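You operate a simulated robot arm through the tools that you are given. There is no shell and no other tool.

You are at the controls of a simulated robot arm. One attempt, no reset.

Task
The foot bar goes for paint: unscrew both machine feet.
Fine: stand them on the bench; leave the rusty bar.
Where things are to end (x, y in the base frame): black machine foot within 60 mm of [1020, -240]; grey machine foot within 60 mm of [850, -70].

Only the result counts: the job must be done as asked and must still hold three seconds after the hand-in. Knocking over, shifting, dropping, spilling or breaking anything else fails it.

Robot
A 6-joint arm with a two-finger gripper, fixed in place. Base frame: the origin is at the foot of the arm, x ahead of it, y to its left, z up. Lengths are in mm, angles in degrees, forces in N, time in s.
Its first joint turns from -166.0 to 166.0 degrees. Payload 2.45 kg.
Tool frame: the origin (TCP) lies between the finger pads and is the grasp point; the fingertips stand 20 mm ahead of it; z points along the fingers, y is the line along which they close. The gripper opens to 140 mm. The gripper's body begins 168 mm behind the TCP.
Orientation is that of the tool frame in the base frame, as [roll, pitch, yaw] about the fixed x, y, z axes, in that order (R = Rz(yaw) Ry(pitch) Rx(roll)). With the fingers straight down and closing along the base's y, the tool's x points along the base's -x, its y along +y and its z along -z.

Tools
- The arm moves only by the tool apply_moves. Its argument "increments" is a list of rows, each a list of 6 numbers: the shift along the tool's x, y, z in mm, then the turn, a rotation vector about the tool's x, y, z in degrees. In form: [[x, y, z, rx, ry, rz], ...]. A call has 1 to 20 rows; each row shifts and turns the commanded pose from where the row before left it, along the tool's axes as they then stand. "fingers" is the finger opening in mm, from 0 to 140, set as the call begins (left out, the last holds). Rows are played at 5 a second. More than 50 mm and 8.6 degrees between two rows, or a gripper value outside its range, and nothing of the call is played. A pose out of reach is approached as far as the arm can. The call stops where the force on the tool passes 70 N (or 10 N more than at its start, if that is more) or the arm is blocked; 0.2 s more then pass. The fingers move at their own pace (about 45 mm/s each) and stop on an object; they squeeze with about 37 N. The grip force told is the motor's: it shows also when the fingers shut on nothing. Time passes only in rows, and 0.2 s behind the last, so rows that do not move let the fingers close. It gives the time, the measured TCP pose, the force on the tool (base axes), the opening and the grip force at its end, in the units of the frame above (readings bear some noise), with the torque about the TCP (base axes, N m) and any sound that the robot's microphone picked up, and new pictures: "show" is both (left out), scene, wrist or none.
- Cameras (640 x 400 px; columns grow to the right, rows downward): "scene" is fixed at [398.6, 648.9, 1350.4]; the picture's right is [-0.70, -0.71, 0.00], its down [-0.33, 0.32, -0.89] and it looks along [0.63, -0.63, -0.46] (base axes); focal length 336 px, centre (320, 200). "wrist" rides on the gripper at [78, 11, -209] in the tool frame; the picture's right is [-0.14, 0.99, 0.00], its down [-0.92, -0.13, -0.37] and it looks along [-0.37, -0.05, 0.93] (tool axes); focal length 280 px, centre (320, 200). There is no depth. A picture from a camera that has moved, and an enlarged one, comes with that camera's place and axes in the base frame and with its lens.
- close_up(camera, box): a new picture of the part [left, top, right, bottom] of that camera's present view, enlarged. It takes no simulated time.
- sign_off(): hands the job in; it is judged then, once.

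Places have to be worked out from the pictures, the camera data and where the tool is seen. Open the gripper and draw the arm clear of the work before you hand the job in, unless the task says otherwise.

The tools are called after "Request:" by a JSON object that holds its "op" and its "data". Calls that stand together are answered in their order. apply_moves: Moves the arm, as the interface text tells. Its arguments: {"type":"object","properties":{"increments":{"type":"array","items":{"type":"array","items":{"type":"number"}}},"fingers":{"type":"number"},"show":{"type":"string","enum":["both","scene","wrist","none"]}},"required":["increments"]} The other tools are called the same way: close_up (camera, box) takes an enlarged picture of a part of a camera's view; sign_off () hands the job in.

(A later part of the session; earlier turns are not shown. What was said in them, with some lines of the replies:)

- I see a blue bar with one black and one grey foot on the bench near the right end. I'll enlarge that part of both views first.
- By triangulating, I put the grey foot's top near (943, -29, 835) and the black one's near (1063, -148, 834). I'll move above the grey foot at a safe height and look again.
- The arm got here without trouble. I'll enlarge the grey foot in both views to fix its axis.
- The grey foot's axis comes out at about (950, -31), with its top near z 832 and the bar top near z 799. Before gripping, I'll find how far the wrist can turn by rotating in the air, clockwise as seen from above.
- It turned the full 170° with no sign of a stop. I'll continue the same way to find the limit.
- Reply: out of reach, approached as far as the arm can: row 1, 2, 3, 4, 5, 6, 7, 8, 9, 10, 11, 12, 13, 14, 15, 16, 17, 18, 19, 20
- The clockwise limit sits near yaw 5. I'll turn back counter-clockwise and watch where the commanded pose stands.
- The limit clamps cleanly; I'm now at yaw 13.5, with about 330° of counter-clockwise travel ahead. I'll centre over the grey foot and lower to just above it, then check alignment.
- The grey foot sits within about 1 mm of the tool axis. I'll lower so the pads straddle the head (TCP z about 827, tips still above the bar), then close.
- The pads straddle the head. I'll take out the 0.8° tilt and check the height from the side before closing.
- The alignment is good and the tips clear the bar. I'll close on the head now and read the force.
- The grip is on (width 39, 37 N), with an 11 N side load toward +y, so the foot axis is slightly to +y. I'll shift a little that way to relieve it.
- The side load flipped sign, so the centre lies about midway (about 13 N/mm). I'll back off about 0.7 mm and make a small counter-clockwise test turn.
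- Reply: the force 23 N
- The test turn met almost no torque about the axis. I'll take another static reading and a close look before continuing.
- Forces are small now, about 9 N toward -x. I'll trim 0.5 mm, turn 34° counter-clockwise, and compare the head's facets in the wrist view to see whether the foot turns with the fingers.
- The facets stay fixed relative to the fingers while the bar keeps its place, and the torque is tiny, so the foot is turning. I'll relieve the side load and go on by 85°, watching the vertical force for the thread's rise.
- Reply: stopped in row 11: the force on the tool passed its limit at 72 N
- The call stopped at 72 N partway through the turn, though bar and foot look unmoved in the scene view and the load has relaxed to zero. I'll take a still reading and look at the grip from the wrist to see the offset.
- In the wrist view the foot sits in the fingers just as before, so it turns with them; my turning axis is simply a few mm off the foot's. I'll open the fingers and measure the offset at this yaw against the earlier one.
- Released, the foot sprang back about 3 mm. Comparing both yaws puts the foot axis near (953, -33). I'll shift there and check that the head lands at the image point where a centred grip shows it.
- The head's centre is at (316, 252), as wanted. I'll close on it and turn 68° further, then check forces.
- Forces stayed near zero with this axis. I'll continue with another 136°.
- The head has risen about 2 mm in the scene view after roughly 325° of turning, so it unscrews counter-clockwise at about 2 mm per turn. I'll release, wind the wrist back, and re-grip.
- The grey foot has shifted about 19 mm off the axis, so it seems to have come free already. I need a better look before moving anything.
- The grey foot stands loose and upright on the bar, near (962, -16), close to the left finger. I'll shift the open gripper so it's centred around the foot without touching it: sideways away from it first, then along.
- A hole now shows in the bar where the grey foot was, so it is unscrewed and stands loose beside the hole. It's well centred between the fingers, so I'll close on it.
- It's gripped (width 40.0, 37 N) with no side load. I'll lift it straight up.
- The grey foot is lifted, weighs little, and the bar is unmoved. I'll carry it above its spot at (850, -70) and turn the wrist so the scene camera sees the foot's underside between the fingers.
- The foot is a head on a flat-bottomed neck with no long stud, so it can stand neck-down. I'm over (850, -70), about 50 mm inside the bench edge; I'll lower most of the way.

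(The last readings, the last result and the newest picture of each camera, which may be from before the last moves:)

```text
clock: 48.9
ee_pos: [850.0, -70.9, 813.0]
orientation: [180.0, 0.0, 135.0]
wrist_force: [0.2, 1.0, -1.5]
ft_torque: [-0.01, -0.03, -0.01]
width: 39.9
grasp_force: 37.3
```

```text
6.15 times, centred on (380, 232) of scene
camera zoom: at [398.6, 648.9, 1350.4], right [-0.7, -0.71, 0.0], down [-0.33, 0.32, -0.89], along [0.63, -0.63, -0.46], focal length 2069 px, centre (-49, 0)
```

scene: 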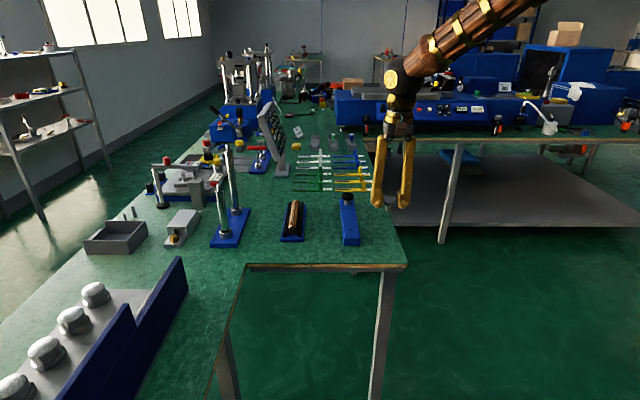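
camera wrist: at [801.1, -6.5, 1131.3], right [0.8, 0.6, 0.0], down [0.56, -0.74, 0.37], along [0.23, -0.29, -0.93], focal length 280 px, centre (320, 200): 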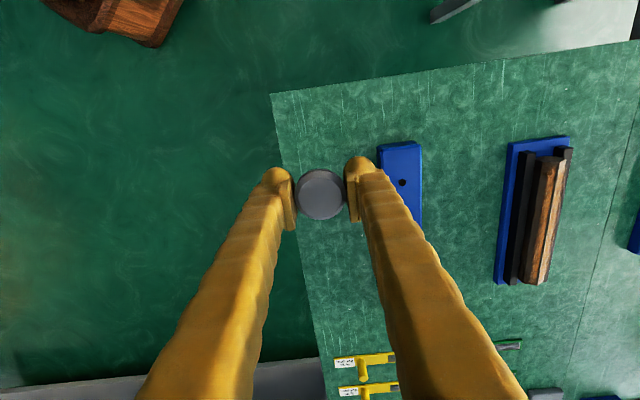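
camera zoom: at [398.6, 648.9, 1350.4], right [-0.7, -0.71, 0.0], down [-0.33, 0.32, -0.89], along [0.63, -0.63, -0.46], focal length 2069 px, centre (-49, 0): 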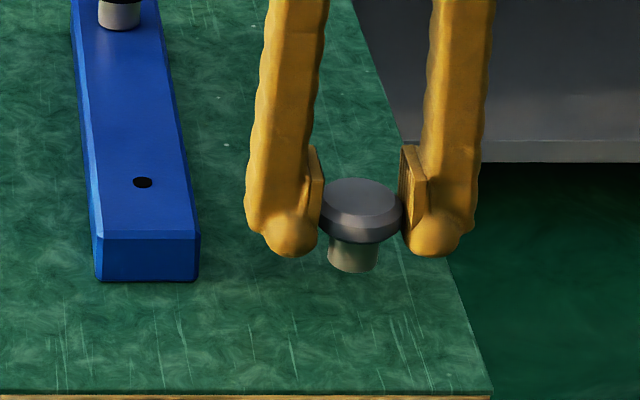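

The neck bottom is near z 783, a few mm above the bench. I'll go down in fine steps, watching for contact force.

Request:
{"op": "apply_moves", "data": {"increments": [[0, 0, 2, 0, 0, 0], [0, 0, 1, 0, 0, 0], [0, 0, 1, 0, 0, 0], [0, 0, 0, 0, 0, 0]], "show": "none"}}

Request:
{"op": "close_up", "data": {"camera": "scene", "box": [360, 215, 410, 255]}}

```text
clock: 49.9
ee_pos: [851.6, -69.6, 808.8]
orientation: [179.8, 0.1, 134.9]
wrist_force: [0.2, 0.2, -1.4]
ft_torque: [0.0, -0.03, -0.03]
width: 40.2
grasp_force: 37.1
```

```text
10.00 times, centred on (385, 235) of scene
camera zoom: at [398.6, 648.9, 1350.4], right [-0.7, -0.71, 0.0], down [-0.33, 0.32, -0.89], along [0.63, -0.63, -0.46], focal length 3362 px, centre (-330, -150)
```

zoom: 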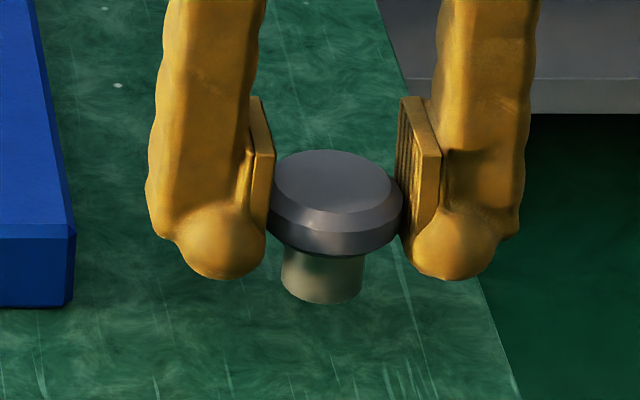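

No contact yet; the foot leans slightly in the grip. I'll keep lowering by small steps.

Request:
{"op": "apply_moves", "data": {"increments": [[0, 0, 1, 0, 0, 0], [0, 0, 1, 0, 0, 0], [0, 0, 0, 0, 0, 0]], "show": "none"}}

Request:
{"op": "apply_moves", "data": {"increments": [[0, 0, 0.7, 0, 0, 0], [0, 0, 0.7, 0, 0, 0], [0, 0, 0, 0, 0, 0]], "show": "none"}}

```text
clock: 50.7
ee_pos: [849.9, -70.6, 808.3]
orientation: [179.8, 0.1, 135.0]
wrist_force: [0.5, -0.5, -0.7]
ft_torque: [0.02, -0.01, 0.04]
width: 40.0
grasp_force: 36.8
```

```text
clock: 51.5
ee_pos: [851.5, -70.0, 806.4]
orientation: [180.0, 0.1, 135.0]
wrist_force: [-0.6, 0.3, -2.1]
ft_torque: [0.01, 0.0, -0.01]
width: 39.5
grasp_force: 37.1
```

Request:
{"op": "apply_moves", "data": {"increments": [[0, 0, 0.7, 0, 0, 0], [0, 0, 0.7, 0, 0, 0], [0, 0, 0, 0, 0, 0]], "show": "none"}}

Request:
{"op": "close_up", "data": {"camera": "scene", "box": [360, 215, 410, 255]}}

```text
clock: 52.3
ee_pos: [850.2, -70.5, 806.0]
orientation: [179.9, 0.1, 135.0]
wrist_force: [-0.5, 1.4, -0.8]
ft_torque: [0.01, 0.02, 0.0]
width: 39.5
grasp_force: 37.2
```

```text
10.00 times, centred on (385, 235) of scene
camera zoom: at [398.6, 648.9, 1350.4], right [-0.7, -0.71, 0.0], down [-0.33, 0.32, -0.89], along [0.63, -0.63, -0.46], focal length 3362 px, centre (-330, -150)
```

zoom: 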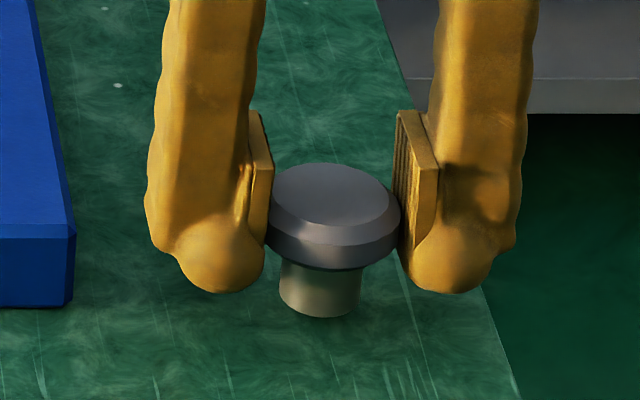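

Still no contact force; the bottom looks about at bench level. Continuing down gently.

Request:
{"op": "apply_moves", "data": {"increments": [[0, 0, 0.7, 0, 0, 0], [0, 0, 0.7, 0, 0, 0], [0, 0, 0, 0, 0, 0]], "show": "none"}}

Request:
{"op": "apply_moves", "data": {"increments": [[0, 0, 0.7, 0, 0, 0], [0, 0, 0.7, 0, 0, 0], [0, 0, 0, 0, 0, 0]], "show": "none"}}

```text
clock: 53.1
ee_pos: [849.7, -70.8, 804.4]
orientation: [179.9, 0.0, 134.9]
wrist_force: [0.0, 0.4, -0.4]
ft_torque: [0.0, -0.01, 0.02]
width: 39.1
grasp_force: 37.2
```

```text
clock: 53.9
ee_pos: [849.8, -70.4, 801.5]
orientation: [179.9, 0.1, 135.0]
wrist_force: [0.5, -0.7, -0.4]
ft_torque: [0.0, 0.02, 0.01]
width: 39.4
grasp_force: 37.2
```

The vertical force has dropped from about -1.4 to -0.4 N, which could mean contact. I'll look closely.

Request:
{"op": "close_up", "data": {"camera": "scene", "box": [360, 215, 410, 255]}}

Request:
{"op": "close_up", "data": {"camera": "wrist", "box": [260, 150, 380, 225]}}

```text
10.00 times, centred on (385, 235) of scene
camera zoom: at [398.6, 648.9, 1350.4], right [-0.7, -0.71, 0.0], down [-0.33, 0.32, -0.89], along [0.63, -0.63, -0.46], focal length 3362 px, centre (-330, -150)
```

zoom: 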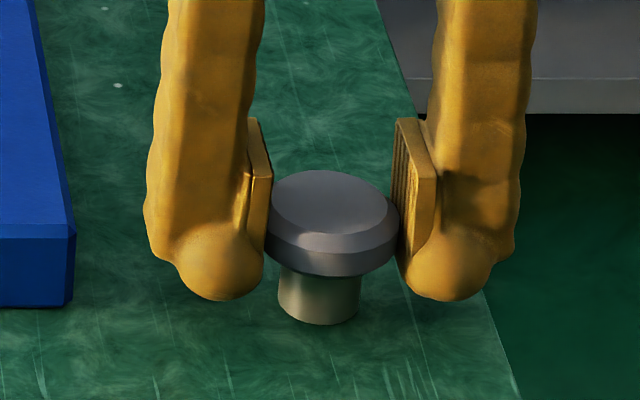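

```text
5.33 times, centred on (320, 188) of wrist
camera zoom: at [801.7, -6.4, 1009.8], right [0.8, 0.6, 0.0], down [0.56, -0.74, 0.37], along [0.23, -0.29, -0.93], focal length 1495 px, centre (320, 267)
```

zoom: 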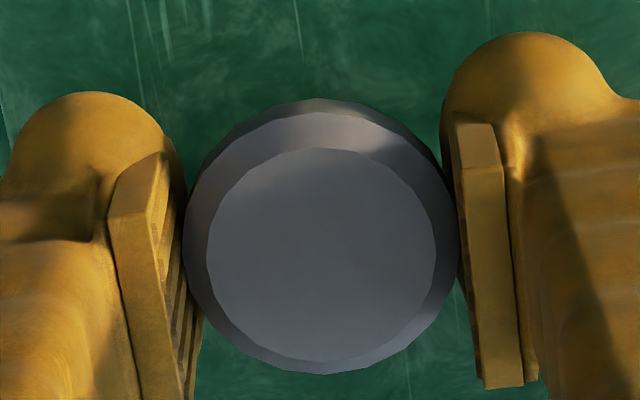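

The apparent lean is only perspective; the foot is upright. The bottom is not clearly touching yet, so I'll lower a bit more.

Request:
{"op": "apply_moves", "data": {"increments": [[0, 0, 0.7, 0, 0, 0], [0, 0, 0.7, 0, 0, 0], [0, 0, 0, 0, 0, 0]], "show": "none"}}

Request:
{"op": "close_up", "data": {"camera": "scene", "box": [360, 215, 410, 255]}}

```text
clock: 54.7
ee_pos: [851.9, -71.3, 800.6]
orientation: [180.0, 0.1, 135.0]
wrist_force: [0.3, 0.5, -0.6]
ft_torque: [0.0, 0.0, 0.02]
width: 39.5
grasp_force: 36.8
```

```text
10.00 times, centred on (385, 235) of scene
camera zoom: at [398.6, 648.9, 1350.4], right [-0.7, -0.71, 0.0], down [-0.33, 0.32, -0.89], along [0.63, -0.63, -0.46], focal length 3362 px, centre (-330, -150)
```

zoom: 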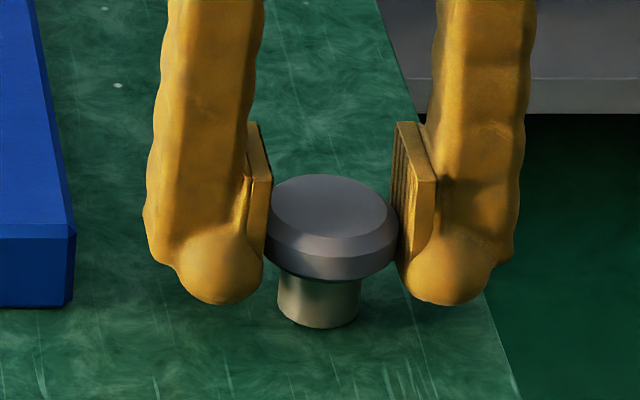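

Still descending freely. I'll continue with 1 mm steps.

Request:
{"op": "apply_moves", "data": {"increments": [[0, 0, 1, 0, 0, 0], [0, 0, 1, 0, 0, 0], [0, 0, 0, 0, 0, 0]], "show": "none"}}

Request:
{"op": "apply_moves", "data": {"increments": [[0, 0, 0.7, 0, 0, 0], [0, 0, 0.7, 0, 0, 0], [0, 0, 0, 0, 0, 0]], "show": "none"}}

Request:
{"op": "close_up", "data": {"camera": "scene", "box": [360, 215, 410, 255]}}

```text
clock: 55.5
ee_pos: [850.0, -70.5, 798.8]
orientation: [179.9, 0.1, 135.0]
wrist_force: [-2.8, 1.0, 9.0]
ft_torque: [0.08, 0.14, 0.05]
width: 39.3
grasp_force: 37.1
```

```text
clock: 56.3
ee_pos: [850.3, -69.9, 800.0]
orientation: [179.8, 0.1, 135.0]
wrist_force: [-4.7, 1.0, 44.0]
ft_torque: [0.04, 0.22, 0.02]
width: 39.2
grasp_force: 36.5
```

```text
10.00 times, centred on (385, 235) of scene
camera zoom: at [398.6, 648.9, 1350.4], right [-0.7, -0.71, 0.0], down [-0.33, 0.32, -0.89], along [0.63, -0.63, -0.46], focal length 3362 px, centre (-330, -150)
```

zoom: 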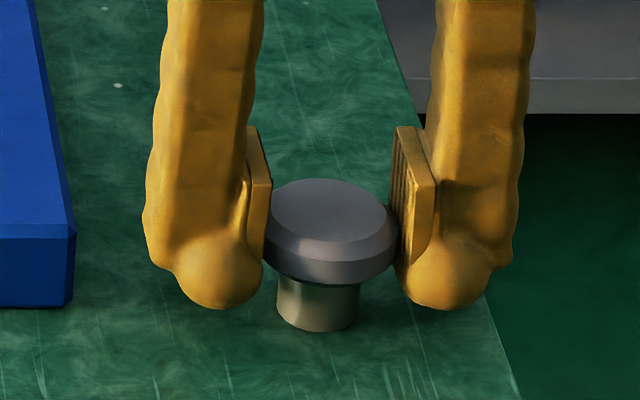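

Contact: 44 N upward, so the foot stands on the bench. I'll ease off the pressure, then open.

Request:
{"op": "apply_moves", "data": {"increments": [[0, 0, -1.3, 0, 0, 0], [0, 0, 0, 0, 0, 0], [0, 0, 0, 0, 0, 0]], "show": "none"}}

Request:
{"op": "apply_moves", "data": {"increments": [[0, 0, 0, 0, 0, 0], [0, 0, 0, 0, 0, 0], [0, 0, 0, 0, 0, 0], [0, 0, 0, 0, 0, 0]], "fingers": 66, "show": "none"}}

Request:
{"op": "close_up", "data": {"camera": "scene", "box": [360, 215, 410, 255]}}

Request:
{"op": "close_up", "data": {"camera": "wrist", "box": [220, 120, 420, 245]}}

```text
clock: 57.1
ee_pos: [850.6, -69.3, 798.7]
orientation: [179.9, 0.2, 135.0]
wrist_force: [9.8, 2.6, 21.1]
ft_torque: [0.05, -0.29, 0.03]
width: 39.1
grasp_force: 37.3
```

```text
clock: 58.1
ee_pos: [850.0, -69.9, 798.3]
orientation: [179.9, 0.0, 134.9]
wrist_force: [0.1, -0.3, -0.1]
ft_torque: [0.02, 0.02, 0.02]
width: 65.7
grasp_force: 0.0
```

```text
10.00 times, centred on (385, 235) of scene
camera zoom: at [398.6, 648.9, 1350.4], right [-0.7, -0.71, 0.0], down [-0.33, 0.32, -0.89], along [0.63, -0.63, -0.46], focal length 3362 px, centre (-330, -150)
```

zoom: 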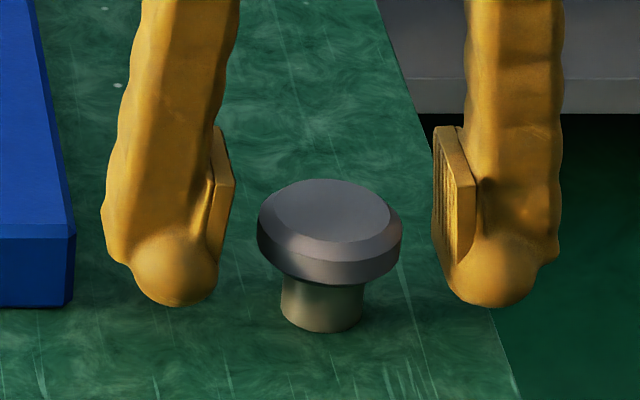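

```text
3.20 times, centred on (320, 182) of wrist
camera zoom: at [801.5, -6.7, 1006.4], right [0.8, 0.6, 0.0], down [0.56, -0.74, 0.37], along [0.22, -0.29, -0.93], focal length 897 px, centre (320, 256)
```

zoom: 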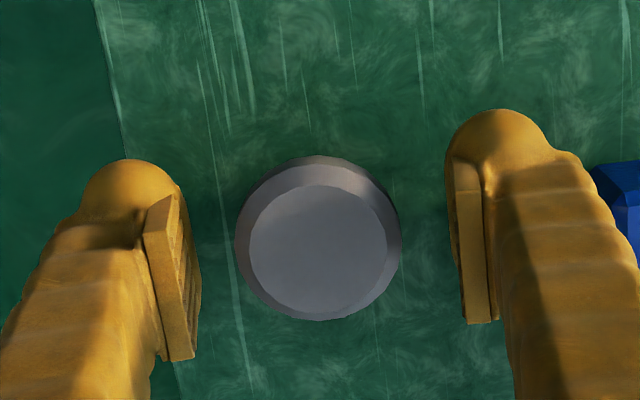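

The grey foot stands upright at (850, -70). I'll raise straight up, turn to yaw 172, and move toward the black foot at height to learn how far the arm reaches while pointing down.

Request:
{"op": "apply_moves", "data": {"increments": [[0, 0, -10, 0, 0, 0], [0, 0, -30, 0, 0, 0], [0, 0, -40, 0, 0, 0], [0, 0, -40, 0, 0, 0], [0, 0, -40, 0, 0, 0], [0, 0, 0, 0, 0, -7.4], [0, 0, 0, 0, 0, -7.4], [0, 0, 0, 0, 0, -7.4], [0, 0, 0, 0, 0, -7.4], [0, 0, 0, 0, 0, -7.4], [-39.7, -9.8, 0, 0, 0, 0], [-39.7, -9.8, 0, 0, 0, 0], [-39.7, -9.8, 0, 0, 0, 0], [-39.7, -9.8, 0, 0, 0, 0], [-39.7, -9.8, 0, 0, 0, 0], [0, 0, 0, 0, 0, 0], [0, 0, 0, 0, 0, 0]], "fingers": 80, "show": "both"}}

```text
clock: 61.7
ee_pos: [1039.1, -146.1, 958.8]
orientation: [-180.0, 0.0, 172.0]
wrist_force: [-0.8, 0.4, -0.7]
ft_torque: [0.04, 0.03, 0.03]
width: 79.9
grasp_force: 0.0
camera wrist: at [962.7, -123.9, 1167.2], right [0.27, 0.96, 0.0], down [0.89, -0.25, 0.37], along [0.36, -0.1, -0.93], focal length 280 px, centre (320, 200)
```

scene: 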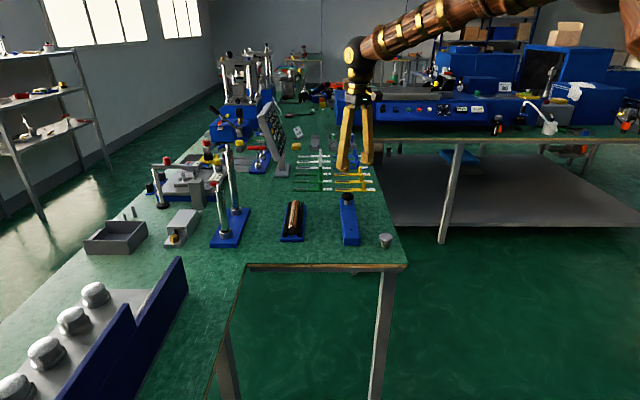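
wrist: 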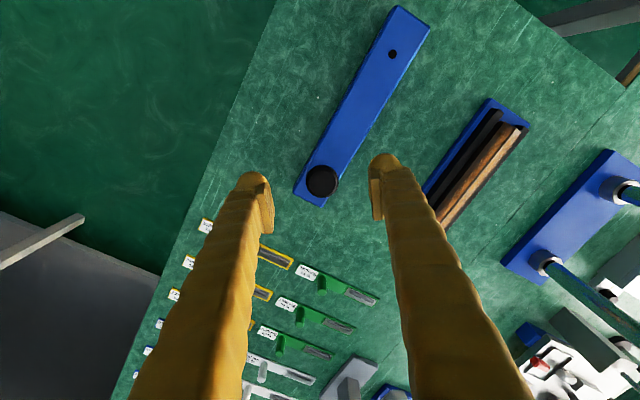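

The arm reached (1039, -146) pointing straight down. The black foot comes out near (1068, -152). I'll move over it and lower somewhat to see whether vertical reach suffices.

Request:
{"op": "apply_moves", "data": {"increments": [[-30, -2.2, 0, 0, 0, 0], [0, 0, 20, 0, 0, 0], [0, 0, 20, 0, 0, 0], [0, 0, 20, 0, 0, 0], [0, 0, 0, 0, 0, 0], [0, 0, 0, 0, 0, 0]], "show": "none"}}

Request:
{"op": "close_up", "data": {"camera": "wrist", "box": [220, 110, 420, 235]}}

```text
clock: 63.1
ee_pos: [1067.9, -151.2, 899.3]
orientation: [180.0, 0.2, 172.0]
wrist_force: [-0.6, -0.2, -0.2]
ft_torque: [0.01, -0.01, 0.02]
width: 79.7
grasp_force: 0.1
```

```text
3.20 times, centred on (320, 172) of wrist
camera zoom: at [992.2, -129.9, 1106.9], right [0.27, 0.96, 0.0], down [0.89, -0.25, 0.37], along [0.36, -0.1, -0.93], focal length 897 px, centre (320, 288)
```

zoom: 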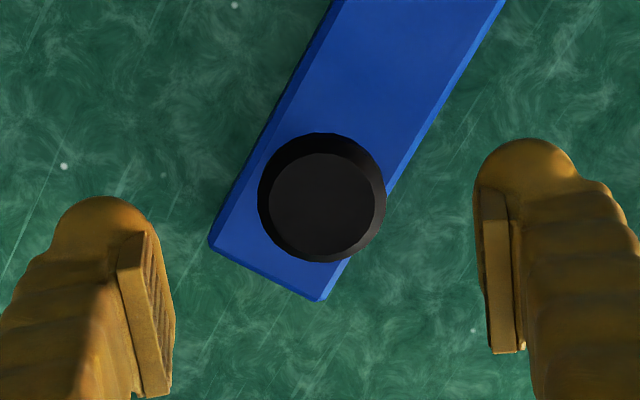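

Vertical reach is fine here too, and the black foot is about 1–2 mm from the tool axis. I'll correct and lower to z ≈ 840.

Request:
{"op": "apply_moves", "data": {"increments": [[-1.3, 1.0, 0, 0, 0, 0], [0, 0, 20, 0, 0, 0], [0, 0, 20, 0, 0, 0], [0, 0, 20, 0, 0, 0], [0, 0, 0, 0, 0, 0], [0, 0, 0, 0, 0, 0]], "show": "none"}}

Request:
{"op": "close_up", "data": {"camera": "wrist", "box": [260, 150, 380, 225]}}

```text
clock: 64.5
ee_pos: [1070.6, -150.7, 839.3]
orientation: [180.0, 0.3, 172.0]
wrist_force: [-1.0, 0.0, -1.0]
ft_torque: [0.01, -0.01, 0.01]
width: 79.8
grasp_force: 0.0
```

```text
5.33 times, centred on (320, 188) of wrist
camera zoom: at [993.9, -129.1, 1046.9], right [0.27, 0.96, 0.0], down [0.89, -0.25, 0.37], along [0.36, -0.1, -0.93], focal length 1495 px, centre (320, 267)
```

zoom: 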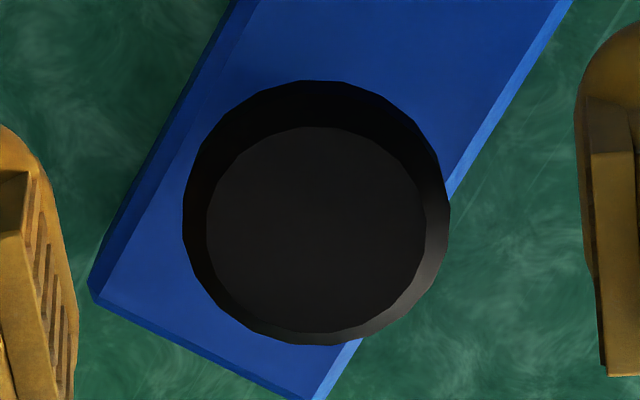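

Vertical reach holds. I'll wind the wrist clockwise to yaw about 19 above the foot with the fingers open, so I have a full counter-clockwise stroke, then check the centring again.

Request:
{"op": "apply_moves", "data": {"increments": [[0, 0, 0, 0, 0, 8.5], [0, 0, 0, 0, 0, 8.5], [0, 0, 0, 0, 0, 8.5], [0, 0, 0, 0, 0, 8.5], [0, 0, 0, 0, 0, 8.5], [0, 0, 0, 0, 0, 8.5], [0, 0, 0, 0, 0, 8.5], [0, 0, 0, 0, 0, 8.5], [0, 0, 0, 0, 0, 8.5], [0, 0, 0, 0, 0, 8.5], [0, 0, 0, 0, 0, 8.5], [0, 0, 0, 0, 0, 8.5], [0, 0, 0, 0, 0, 8.5], [0, 0, 0, 0, 0, 8.5], [0, 0, 0, 0, 0, 8.5], [0, 0, 0, 0, 0, 8.5], [0, 0, 0, 0, 0, 8.5], [0, 0, 0, 0, 0, 8.5], [0, 0, 0, 0, 0, 0], [0, 0, 0, 0, 0, 0]], "show": "none"}}

Request:
{"op": "close_up", "data": {"camera": "wrist", "box": [260, 150, 380, 225]}}

```text
clock: 68.7
ee_pos: [1069.5, -151.9, 839.5]
orientation: [180.0, -0.1, 19.0]
wrist_force: [0.8, 0.5, -0.8]
ft_torque: [0.03, 0.0, 0.03]
width: 79.7
grasp_force: 0.0
```

```text
5.33 times, centred on (320, 188) of wrist
camera zoom: at [1147.0, -135.9, 1047.2], right [0.19, -0.98, 0.0], down [-0.91, -0.18, 0.37], along [-0.36, -0.07, -0.93], focal length 1495 px, centre (320, 267)
```

zoom: 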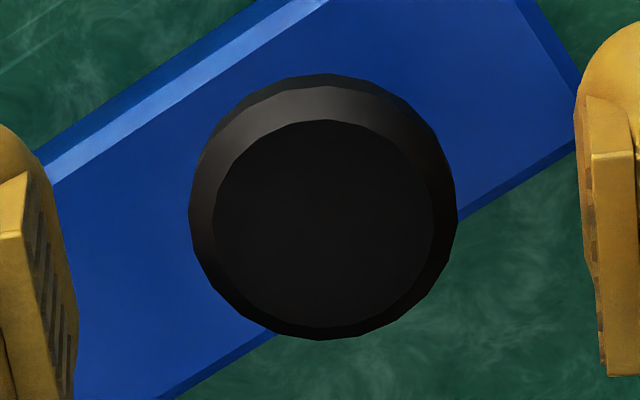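

Comparing both yaws, the foot axis is within 0.8 mm of the tool axis. I'll trim that, lower to z ≈ 827.5, and grip the black head.

Request:
{"op": "apply_moves", "data": {"increments": [[0.3, 0.6, 0, 0, 0, 0], [0, 0, 6, 0, 0, 0], [0, 0, 6, 0, 0, 0], [0, 0, 0, 0, 0, 0], [0, 0, 0, 0, 0, 0]], "show": "none"}}

Request:
{"op": "apply_moves", "data": {"increments": [[0, 0, 0, 0, 0, 0], [0, 0, 0, 0, 0, 0], [0, 0, 0, 0, 0, 0], [0, 0, 0, 0, 0, 0], [0, 0, 0, 0, 0, 0]], "fingers": 20, "show": "none"}}

Request:
{"op": "close_up", "data": {"camera": "wrist", "box": [260, 150, 380, 225]}}

Request:
{"op": "close_up", "data": {"camera": "scene", "box": [316, 175, 380, 215]}}

```text
clock: 69.9
ee_pos: [1071.6, -152.3, 827.9]
orientation: [180.0, -0.2, 19.0]
wrist_force: [-0.8, 0.5, 0.0]
ft_torque: [0.01, 0.03, 0.01]
width: 80.0
grasp_force: 0.0
```

```text
clock: 71.1
ee_pos: [1071.4, -152.7, 827.8]
orientation: [179.9, -0.1, 19.0]
wrist_force: [7.2, -13.2, -8.0]
ft_torque: [-0.39, -0.21, -0.02]
width: 39.2
grasp_force: 37.0
```

```text
5.33 times, centred on (320, 188) of wrist
camera zoom: at [1147.9, -137.4, 1035.0], right [0.19, -0.98, 0.0], down [-0.91, -0.18, 0.37], along [-0.36, -0.07, -0.93], focal length 1495 px, centre (320, 267)
```

zoom: 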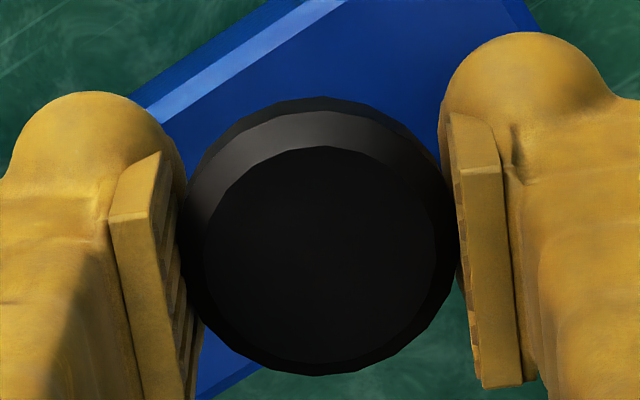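

```text
10.00 times, centred on (348, 195) of scene
camera zoom: at [398.6, 648.9, 1350.4], right [-0.7, -0.71, 0.0], down [-0.33, 0.32, -0.89], along [0.63, -0.63, -0.46], focal length 3362 px, centre (40, 250)
```

zoom: 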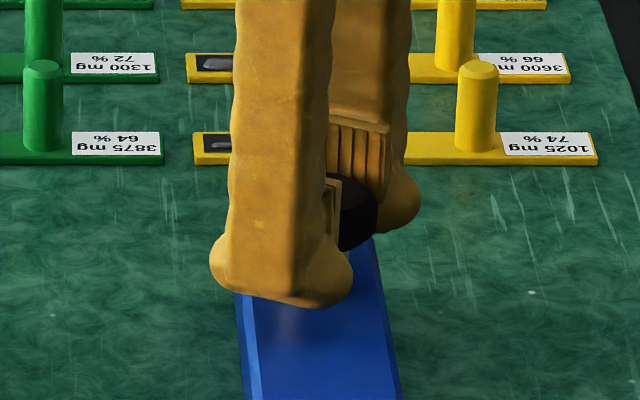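

The grip on the black head is centred (39.2 mm). I'll turn 85° counter-clockwise with a slight rise following the thread, then check.

Request:
{"op": "apply_moves", "data": {"increments": [[0, 0, 0, 0, 0, -8.5], [0, 0, -0.05, 0, 0, -8.5], [0, 0, -0.05, 0, 0, -8.5], [0, 0, -0.05, 0, 0, -8.5], [0, 0, -0.05, 0, 0, -8.5], [0, 0, -0.05, 0, 0, -8.5], [0, 0, -0.05, 0, 0, -8.5], [0, 0, -0.05, 0, 0, -8.5], [0, 0, -0.05, 0, 0, -8.5], [0, 0, -0.05, 0, 0, -8.5], [0, 0, 0, 0, 0, 0], [0, 0, 0, 0, 0, 0]], "show": "none"}}

Request:
{"op": "close_up", "data": {"camera": "wrist", "box": [260, 150, 380, 225]}}

```text
clock: 73.7
ee_pos: [1072.3, -151.5, 826.7]
orientation: [179.9, 0.0, 104.1]
wrist_force: [28.8, -3.2, -23.6]
ft_torque: [-0.08, -0.85, 0.01]
width: 39.0
grasp_force: 36.9
```

```text
5.33 times, centred on (320, 188) of wrist
camera zoom: at [1062.1, -72.7, 1035.4], right [0.99, 0.11, 0.0], down [0.1, -0.92, 0.37], along [0.04, -0.37, -0.93], focal length 1495 px, centre (320, 267)
```

zoom: 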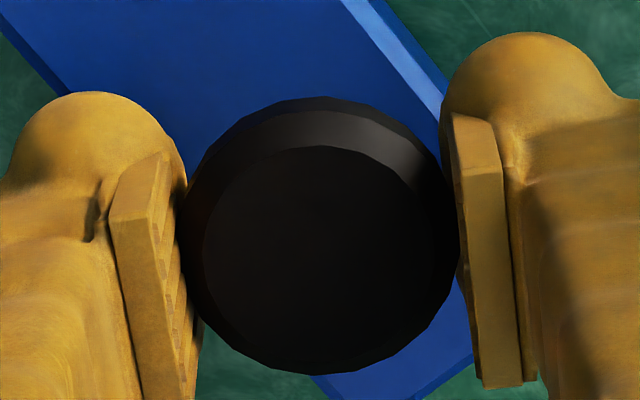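

Side load is 29 N toward +x and 24 N downward. I'll ease the tool that way and look at the scene for the foot's height and the bar's place.

Request:
{"op": "apply_moves", "data": {"increments": [[-0.25, 1.0, 0.4, 0, 0, 0], [0, 0, 0, 0, 0, 0], [0, 0, 0, 0, 0, 0]], "show": "none"}}

Request:
{"op": "close_up", "data": {"camera": "scene", "box": [316, 175, 380, 215]}}

Request:
{"op": "close_up", "data": {"camera": "scene", "box": [316, 190, 380, 250]}}

```text
clock: 74.5
ee_pos: [1071.4, -151.9, 827.8]
orientation: [179.9, 0.1, 104.0]
wrist_force: [-1.2, 8.5, -8.1]
ft_torque: [0.26, 0.02, -0.01]
width: 39.0
grasp_force: 37.0
```

```text
10.00 times, centred on (348, 195) of scene
camera zoom: at [398.6, 648.9, 1350.4], right [-0.7, -0.71, 0.0], down [-0.33, 0.32, -0.89], along [0.63, -0.63, -0.46], focal length 3362 px, centre (40, 250)
```

zoom: 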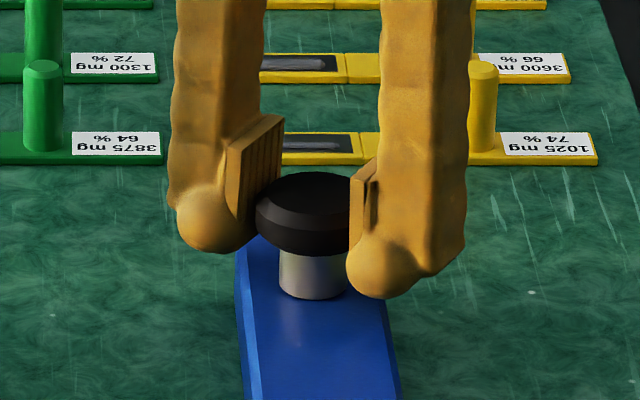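

```text
6.67 times, centred on (348, 220) of scene
camera zoom: at [398.6, 648.9, 1350.4], right [-0.7, -0.71, 0.0], down [-0.33, 0.32, -0.89], along [0.63, -0.63, -0.46], focal length 2241 px, centre (133, 67)
```

zoom: 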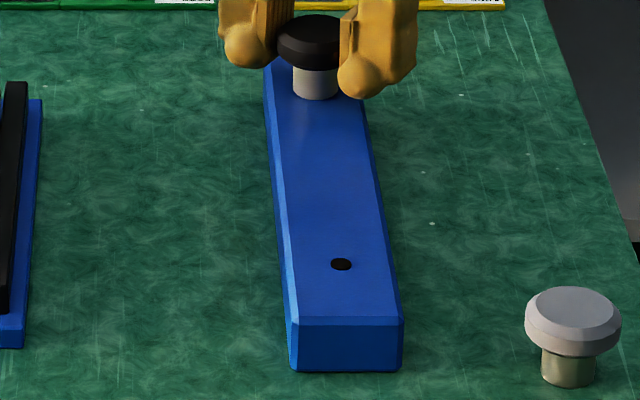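

The bar hasn't moved and the load is small again. I'll continue with another 85°.

Request:
{"op": "apply_moves", "data": {"increments": [[0, 0, 0, 0, 0, -8.5], [0, 0, 0, 0, 0, -8.5], [0, 0, 0, 0, 0, -8.5], [0, 0, 0, 0, 0, -8.5], [0, 0, 0, 0, 0, -8.5], [0, 0, 0, 0, 0, -8.5], [0, 0, 0, 0, 0, -8.5], [0, 0, 0, 0, 0, -8.5], [0, 0, 0, 0, 0, -8.5], [0, 0, 0, 0, 0, -8.5], [0, 0, 0, 0, 0, 0], [0, 0, 0, 0, 0, 0]], "show": "none"}}

Request:
{"op": "close_up", "data": {"camera": "scene", "box": [316, 175, 380, 215]}}

Request:
{"op": "close_up", "data": {"camera": "wrist", "box": [260, 150, 380, 225]}}

```text
clock: 77.1
ee_pos: [1072.6, -154.1, 828.2]
orientation: [-179.9, 0.2, -171.0]
wrist_force: [0.3, 0.1, -0.4]
ft_torque: [0.0, 0.02, 0.02]
width: 39.1
grasp_force: 37.2
```

```text
10.00 times, centred on (348, 195) of scene
camera zoom: at [398.6, 648.9, 1350.4], right [-0.7, -0.71, 0.0], down [-0.33, 0.32, -0.89], along [0.63, -0.63, -0.46], focal length 3362 px, centre (40, 250)
```

zoom: 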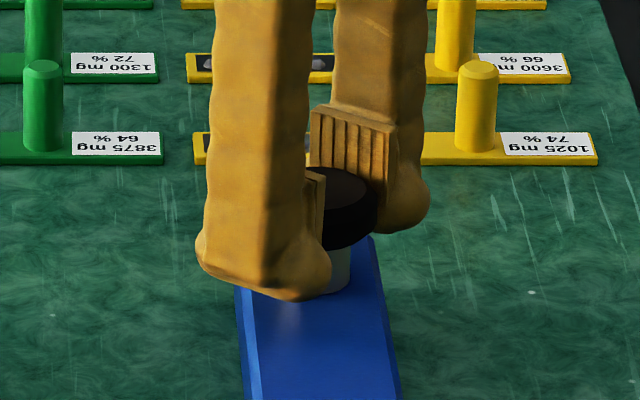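

```text
5.33 times, centred on (320, 188) of wrist
camera zoom: at [992.6, -154.3, 1035.9], right [-0.02, 1.0, 0.0], down [0.93, 0.02, 0.37], along [0.37, 0.01, -0.93], focal length 1495 px, centre (320, 267)
```

zoom: 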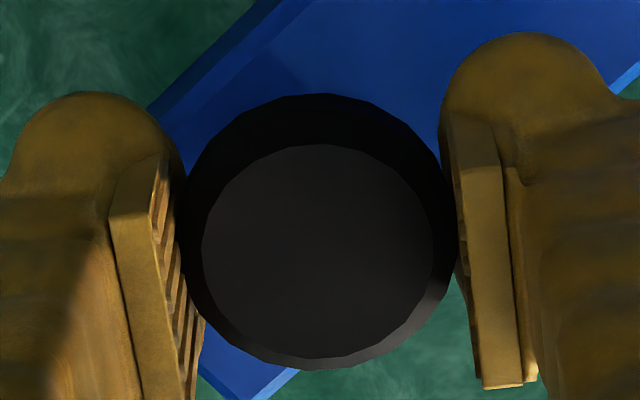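

Forces are almost nil after 170°. A small 0.8 mm test lift will show whether the thread still holds.

Request:
{"op": "apply_moves", "data": {"increments": [[0, 0, -0.8, 0, 0, 0], [0, 0, 0, 0, 0, 0], [0, 0, 0, 0, 0, 0]], "show": "none"}}

```text
clock: 77.9
ee_pos: [1073.0, -153.0, 828.3]
orientation: [-179.9, 0.2, -171.1]
wrist_force: [0.6, -0.6, -0.2]
ft_torque: [-0.02, -0.03, 0.01]
width: 38.8
grasp_force: 36.7
```

No load at all, where 0.5 mm gave some 15 N before. I'll lift another 1.2 mm to check.

Request:
{"op": "apply_moves", "data": {"increments": [[0, 0, -0.6, 0, 0, 0], [0, 0, -0.6, 0, 0, 0], [0, 0, 0, 0, 0, 0]], "show": "none"}}

Request:
{"op": "close_up", "data": {"camera": "scene", "box": [316, 175, 380, 215]}}

```text
clock: 78.7
ee_pos: [1071.4, -151.9, 828.9]
orientation: [-179.9, 0.1, -171.0]
wrist_force: [-0.2, -0.1, -0.9]
ft_torque: [-0.04, 0.0, 0.03]
width: 38.8
grasp_force: 36.8
```

```text
10.00 times, centred on (348, 195) of scene
camera zoom: at [398.6, 648.9, 1350.4], right [-0.7, -0.71, 0.0], down [-0.33, 0.32, -0.89], along [0.63, -0.63, -0.46], focal length 3362 px, centre (40, 250)
```

zoom: 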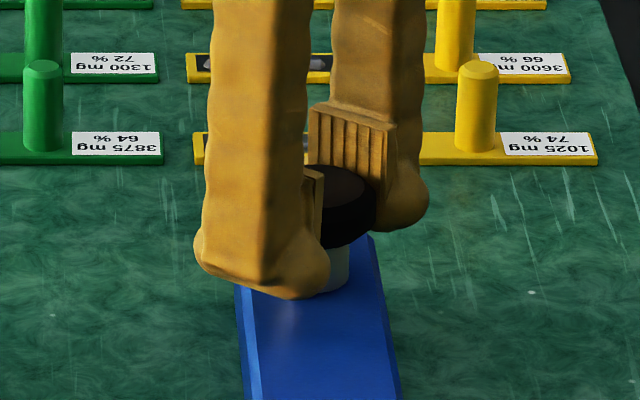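

The load is about the foot's own weight, so the thread has let go. I'll lift further in small steps.

Request:
{"op": "apply_moves", "data": {"increments": [[0, 0, -1, 0, 0, 0], [0, 0, -1.5, 0, 0, 0], [0, 0, -1.5, 0, 0, 0], [0, 0, 0, 0, 0, 0]], "show": "none"}}

Request:
{"op": "close_up", "data": {"camera": "scene", "box": [316, 175, 380, 215]}}

Request:
{"op": "close_up", "data": {"camera": "wrist", "box": [260, 150, 380, 225]}}

```text
clock: 79.7
ee_pos: [1072.9, -152.8, 833.8]
orientation: [-179.9, 0.3, -171.0]
wrist_force: [-0.3, 0.4, -0.4]
ft_torque: [0.0, 0.0, -0.02]
width: 38.8
grasp_force: 37.4
```

```text
10.00 times, centred on (348, 195) of scene
camera zoom: at [398.6, 648.9, 1350.4], right [-0.7, -0.71, 0.0], down [-0.33, 0.32, -0.89], along [0.63, -0.63, -0.46], focal length 3362 px, centre (40, 250)
```

zoom: 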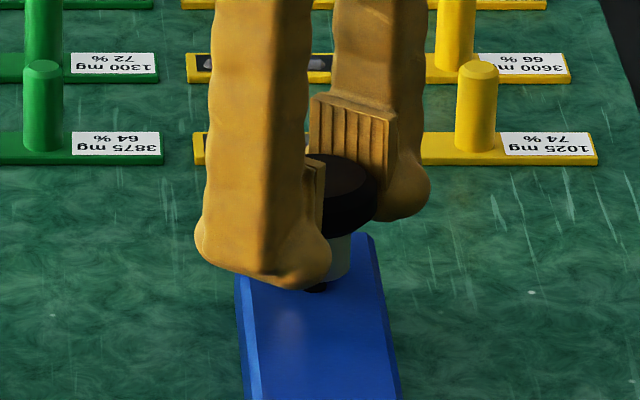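

```text
5.33 times, centred on (320, 188) of wrist
camera zoom: at [992.3, -153.1, 1041.6], right [-0.02, 1.0, 0.0], down [0.93, 0.02, 0.37], along [0.37, 0.01, -0.93], focal length 1495 px, centre (320, 267)
```

zoom: 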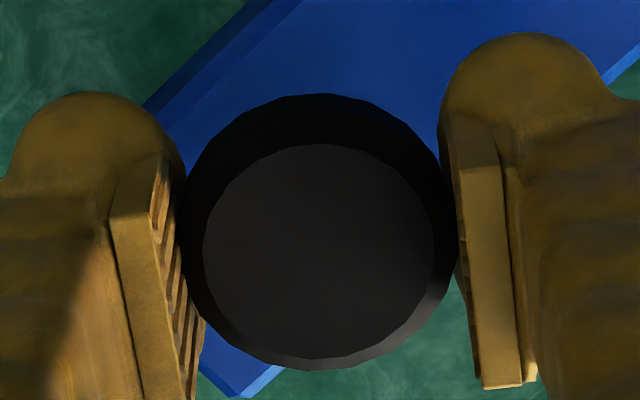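

The black foot is free, and its hole shows in the bar. I'll lift it clear, carry it above (1020, -240), and turn to yaw 135 so the scene camera can see it between the fingers.

Request:
{"op": "apply_moves", "data": {"increments": [[0, 0, -16, 0, 0, 0], [0, 0, -40, 0, 0, 0], [0, 0, -40, 0, 0, 0], [21.8, -26, 0, 0, 0, 0], [21.8, -26, 0, 0, 0, 0], [21.8, -26, 0, 0, 0, 0], [0, 0, 0, 0, 0, 7.7], [0, 0, 0, 0, 0, 7.7], [0, 0, 0, 0, 0, 7.7], [0, 0, 0, 0, 0, 7.7], [0, 0, 0, 0, 0, 7.7], [0, 0, 0, 0, 0, 7.7], [0, 0, 0, 0, 0, 7.7], [0, 0, 0, 0, 0, 0], [0, 0, 0, 0, 0, 0]], "show": "both"}}

Request:
{"op": "close_up", "data": {"camera": "scene", "box": [316, 140, 396, 190]}}

```text
clock: 82.9
ee_pos: [1020.4, -239.3, 929.4]
orientation: [180.0, 0.2, 135.1]
wrist_force: [-0.1, -0.3, -0.5]
ft_torque: [-0.01, -0.03, -0.02]
width: 38.7
grasp_force: 37.0
camera wrist: at [970.8, -176.2, 1137.4], right [0.8, 0.6, 0.0], down [0.56, -0.74, 0.37], along [0.23, -0.29, -0.93], focal length 280 px, centre (320, 200)
```

scene: 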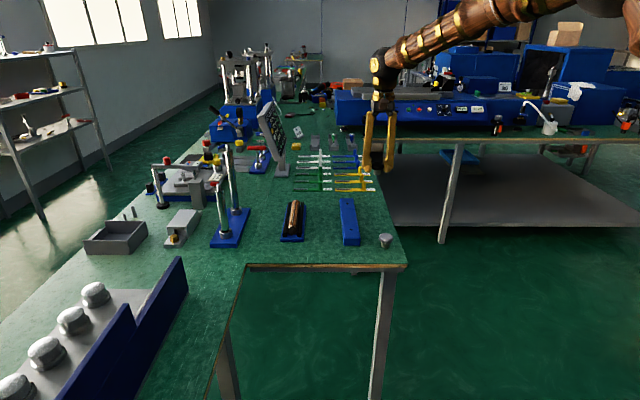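
wrist: 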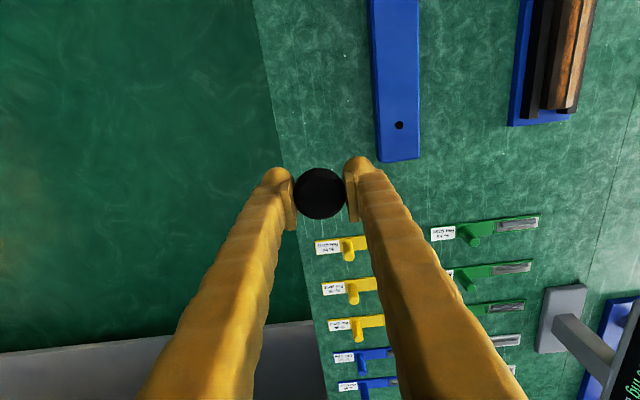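

```text
8.00 times, centred on (356, 165) of scene
camera zoom: at [398.6, 648.9, 1350.4], right [-0.7, -0.71, 0.0], down [-0.33, 0.32, -0.89], along [0.63, -0.63, -0.46], focal length 2690 px, centre (32, 480)
```

zoom: 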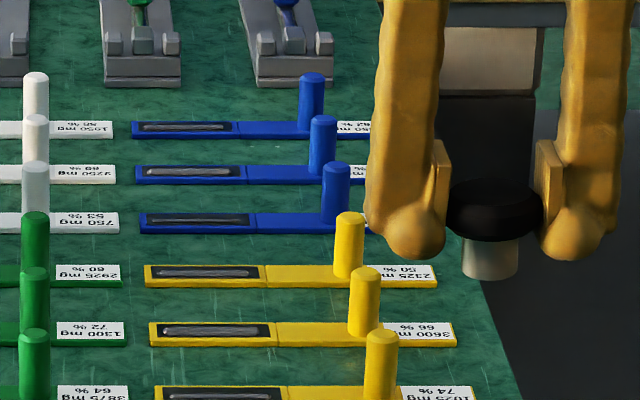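

I'm above (1020, -240), about 54 mm inside the bench edge and well clear of the tags. I'll lower to about 5 mm above the expected contact.

Request:
{"op": "apply_moves", "data": {"increments": [[0, 0, 40, 0, 0, 0], [0, 0, 40, 0, 0, 0], [0, 0, 30, 0, 0, 0], [0, 0, 12, 0, 0, 0], [0, 0, 4, 0, 0, 0], [0, 0, 0, 0, 0, 0], [0, 0, 0, 0, 0, 0]], "show": "none"}}

Request:
{"op": "close_up", "data": {"camera": "scene", "box": [350, 175, 400, 215]}}

```text
clock: 84.5
ee_pos: [1020.5, -240.1, 802.5]
orientation: [179.9, 0.1, 135.0]
wrist_force: [0.7, -0.5, -0.9]
ft_torque: [-0.02, 0.0, 0.05]
width: 38.6
grasp_force: 36.8
```

```text
10.00 times, centred on (375, 195) of scene
camera zoom: at [398.6, 648.9, 1350.4], right [-0.7, -0.71, 0.0], down [-0.33, 0.32, -0.89], along [0.63, -0.63, -0.46], focal length 3362 px, centre (-230, 250)
```

zoom: 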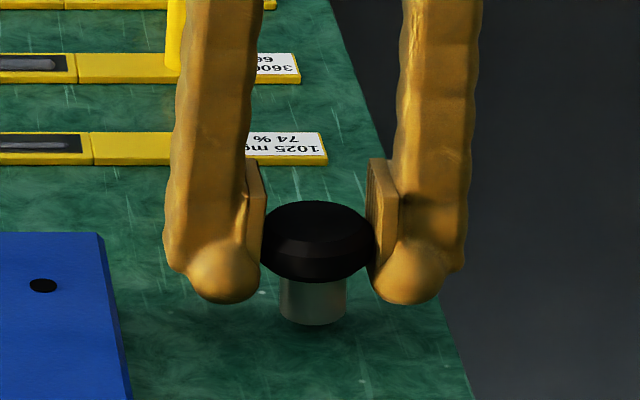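

It hangs a few mm above the bench with no contact. I'll lower in fine steps, checking the force each time.

Request:
{"op": "apply_moves", "data": {"increments": [[0, 0, 1, 0, 0, 0], [0, 0, 1, 0, 0, 0], [0, 0, 0, 0, 0, 0]], "show": "none"}}

Request:
{"op": "apply_moves", "data": {"increments": [[0, 0, 0.8, 0, 0, 0], [0, 0, 0.8, 0, 0, 0], [0, 0, 0, 0, 0, 0]], "show": "none"}}

```text
clock: 85.3
ee_pos: [1019.2, -239.4, 801.7]
orientation: [179.9, 0.1, 135.1]
wrist_force: [0.2, 0.3, -0.8]
ft_torque: [0.02, -0.04, -0.01]
width: 38.6
grasp_force: 36.8
```

```text
clock: 86.1
ee_pos: [1020.1, -239.8, 800.1]
orientation: [179.9, 0.0, 135.1]
wrist_force: [-0.6, -0.2, -0.6]
ft_torque: [-0.03, 0.05, 0.0]
width: 38.8
grasp_force: 36.9
```

Request:
{"op": "apply_moves", "data": {"increments": [[0, 0, 0.7, 0, 0, 0], [0, 0, 0.7, 0, 0, 0], [0, 0, 0, 0, 0, 0]], "show": "none"}}

Request:
{"op": "close_up", "data": {"camera": "scene", "box": [350, 175, 400, 215]}}

```text
clock: 86.9
ee_pos: [1019.8, -239.5, 799.0]
orientation: [179.9, 0.2, 135.0]
wrist_force: [0.3, 0.5, -0.5]
ft_torque: [-0.02, 0.01, -0.01]
width: 38.6
grasp_force: 36.4
```

```text
10.00 times, centred on (375, 195) of scene
camera zoom: at [398.6, 648.9, 1350.4], right [-0.7, -0.71, 0.0], down [-0.33, 0.32, -0.89], along [0.63, -0.63, -0.46], focal length 3362 px, centre (-230, 250)
```

zoom: 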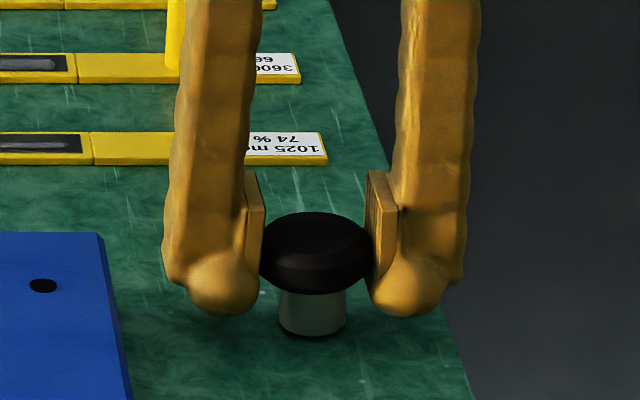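

Very close now; a shadow line shows under the neck. Continuing in 0.6 mm steps.

Request:
{"op": "apply_moves", "data": {"increments": [[0, 0, 0.6, 0, 0, 0], [0, 0, 0.6, 0, 0, 0], [0, 0, 0, 0, 0, 0]], "show": "none"}}

Request:
{"op": "apply_moves", "data": {"increments": [[0, 0, 0.6, 0, 0, 0], [0, 0, 0.6, 0, 0, 0], [0, 0, 0, 0, 0, 0]], "show": "none"}}

```text
clock: 87.7
ee_pos: [1020.2, -239.8, 797.5]
orientation: [179.8, 0.1, 135.0]
wrist_force: [-0.3, -0.6, -0.9]
ft_torque: [-0.01, -0.02, -0.02]
width: 38.9
grasp_force: 36.5
```

```text
clock: 88.5
ee_pos: [1019.9, -239.7, 797.3]
orientation: [179.9, 0.1, 135.2]
wrist_force: [-1.0, -0.1, -0.2]
ft_torque: [0.01, -0.01, -0.02]
width: 38.8
grasp_force: 37.0
```

Request:
{"op": "apply_moves", "data": {"increments": [[0, 0, 0.6, 0, 0, 0], [0, 0, 0.6, 0, 0, 0], [0, 0, 0, 0, 0, 0]], "show": "none"}}

Request:
{"op": "close_up", "data": {"camera": "scene", "box": [350, 175, 400, 215]}}

```text
clock: 89.3
ee_pos: [1020.8, -238.5, 795.3]
orientation: [179.9, 0.2, 135.1]
wrist_force: [0.0, -0.3, 12.3]
ft_torque: [0.11, -0.09, -0.02]
width: 39.2
grasp_force: 37.0
```

```text
10.00 times, centred on (375, 195) of scene
camera zoom: at [398.6, 648.9, 1350.4], right [-0.7, -0.71, 0.0], down [-0.33, 0.32, -0.89], along [0.63, -0.63, -0.46], focal length 3362 px, centre (-230, 250)
```

zoom: 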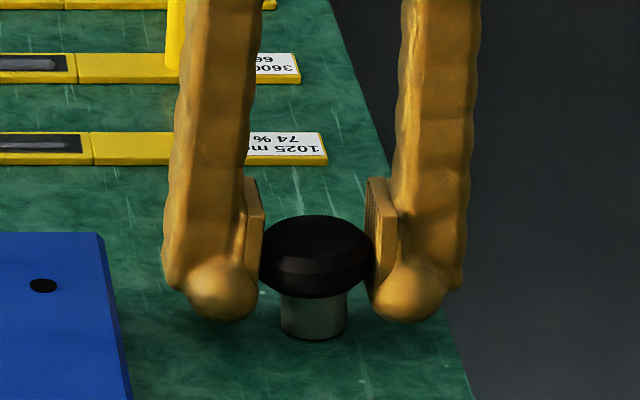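

Contact at 12 N: the black foot stands on the bench. I'll open the fingers and check it stays upright.

Request:
{"op": "apply_moves", "data": {"increments": [[0, 0, 0, 0, 0, 0], [0, 0, 0, 0, 0, 0], [0, 0, 0, 0, 0, 0], [0, 0, 0, 0, 0, 0]], "fingers": 66, "show": "none"}}

Request:
{"op": "close_up", "data": {"camera": "scene", "box": [350, 175, 400, 215]}}

Request:
{"op": "close_up", "data": {"camera": "wrist", "box": [220, 120, 420, 245]}}

```text
clock: 90.3
ee_pos: [1019.4, -240.8, 794.1]
orientation: [180.0, 0.1, 135.1]
wrist_force: [0.3, 0.2, -0.6]
ft_torque: [0.04, -0.03, -0.02]
width: 66.0
grasp_force: 0.0
```

```text
10.00 times, centred on (375, 195) of scene
camera zoom: at [398.6, 648.9, 1350.4], right [-0.7, -0.71, 0.0], down [-0.33, 0.32, -0.89], along [0.63, -0.63, -0.46], focal length 3362 px, centre (-230, 250)
```

zoom: 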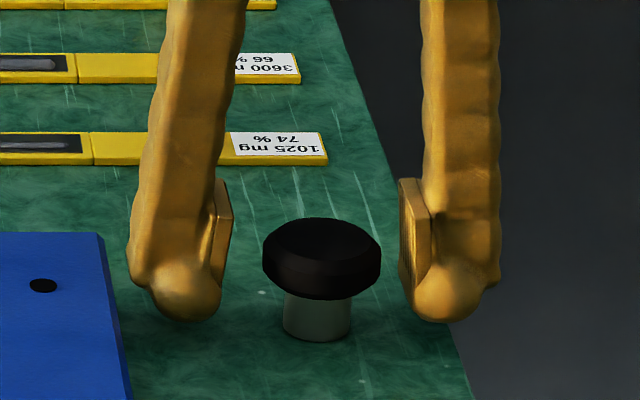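

```text
3.20 times, centred on (320, 182) of wrist
camera zoom: at [971.2, -176.1, 1002.9], right [0.8, 0.6, 0.0], down [0.56, -0.74, 0.37], along [0.23, -0.29, -0.93], focal length 897 px, centre (320, 256)
```

zoom: 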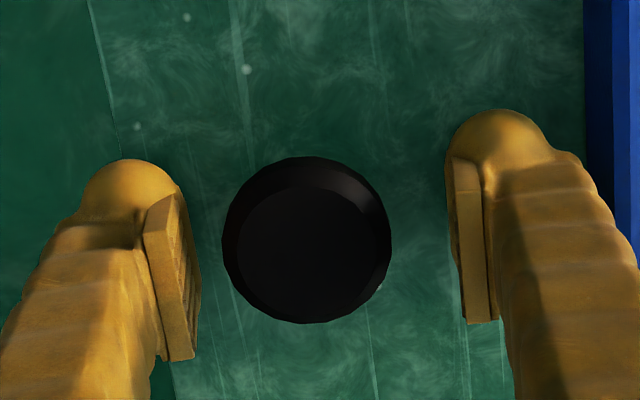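

The black foot stands upright at (1020, -240). I'll raise straight up and withdraw the arm back toward its starting place.

Request:
{"op": "apply_moves", "data": {"increments": [[0, 0, -10, 0, 0, 0], [0, 0, -30, 0, 0, 0], [0, 0, -45, 0, 0, 0], [0, 0, -45, 0, 0, 0], [0, 0, -45, 0, 0, 0], [46, -7.8, -10, 0, 0, 0], [46, -7.8, -10, 0, 0, 0], [46, -7.8, -10, 0, 0, 0], [46, -7.8, -10, 0, 0, 0], [46, -7.8, -10, 0, 0, 0], [46, -7.8, -10, 0, 0, 0], [46, -7.8, -10, 0, 0, 0], [46, -7.8, -10, 0, 0, 0], [46, -7.8, -10, 0, 0, 0], [46, -7.8, -10, 0, 0, 0], [0, 0, 0, 0, 0, 0], [0, 0, 0, 0, 0, 0]], "fingers": 90, "show": "both"}}

Request:
{"op": "close_up", "data": {"camera": "scene", "box": [260, 160, 420, 260]}}

```text
clock: 93.9
ee_pos: [637.5, 31.9, 1067.9]
orientation: [-180.0, 0.1, 135.0]
wrist_force: [-0.7, -0.7, 0.1]
ft_torque: [-0.04, 0.01, 0.01]
width: 89.8
grasp_force: 0.2
camera wrist: at [589.2, 93.9, 1275.5], right [0.8, 0.6, 0.0], down [0.56, -0.74, 0.37], along [0.23, -0.29, -0.93], focal length 280 px, centre (320, 200)
```

scene: 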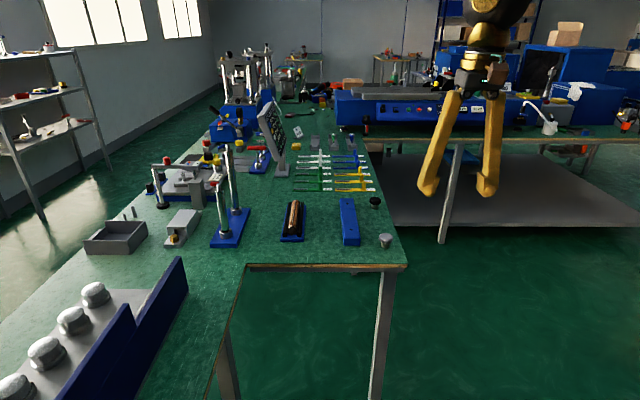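
wrist: 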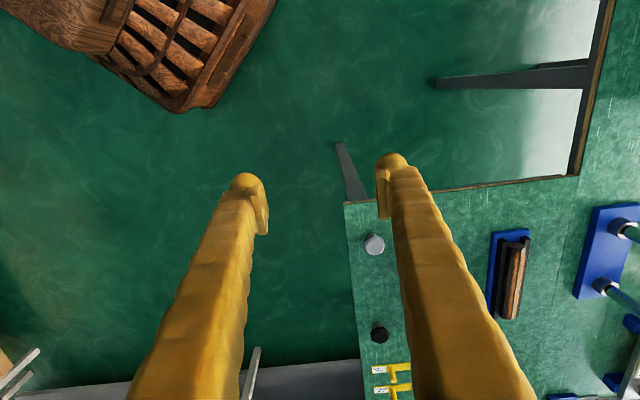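

```text
4.00 times, centred on (340, 210) of scene
camera zoom: at [398.6, 648.9, 1350.4], right [-0.7, -0.71, 0.0], down [-0.33, 0.32, -0.89], along [0.63, -0.63, -0.46], focal length 1345 px, centre (240, 160)
```

zoom: 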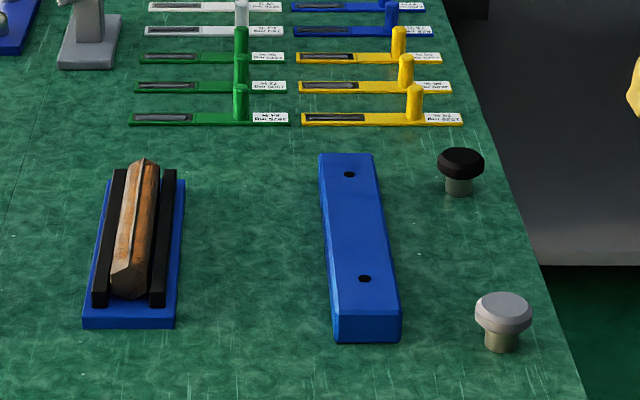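

Both feet stand upright at their spots. The foot bar, with its two empty holes, and the rusty bar are where they were at the start. The gripper is open and the arm is clear, so I'm handing in.

Request:
{"op": "sign_off", "data": {}}

```text
The job is handed in.
```

Both machine feet are unscrewed and standing upright on the bench, and I've handed the job in. The hand-in gave no verdict.

| Foot | Target (x, y) | Set down at (x, y) |
|---|---|---|
| Black | 1020, -240 | about 1020, -240 |
| Grey | 850, -70 | about 850, -70 |

In the final pictures the foot bar, now with two empty holes, and the rusty bar are where they started. The gripper is open and the arm is drawn back near its starting place.

- **Force stop:** while I was unscrewing the grey foot, one turn stopped at the 70 N limit because the gripper was a few mm off the foot's axis. I re-centred and carried on. Neither the bar nor the foot showed any damage in the pictures.
- **Grey foot came loose early:** it came free sooner than I expected and slid about 19 mm on top of the bar before I picked it up. It stayed upright and didn't fall.
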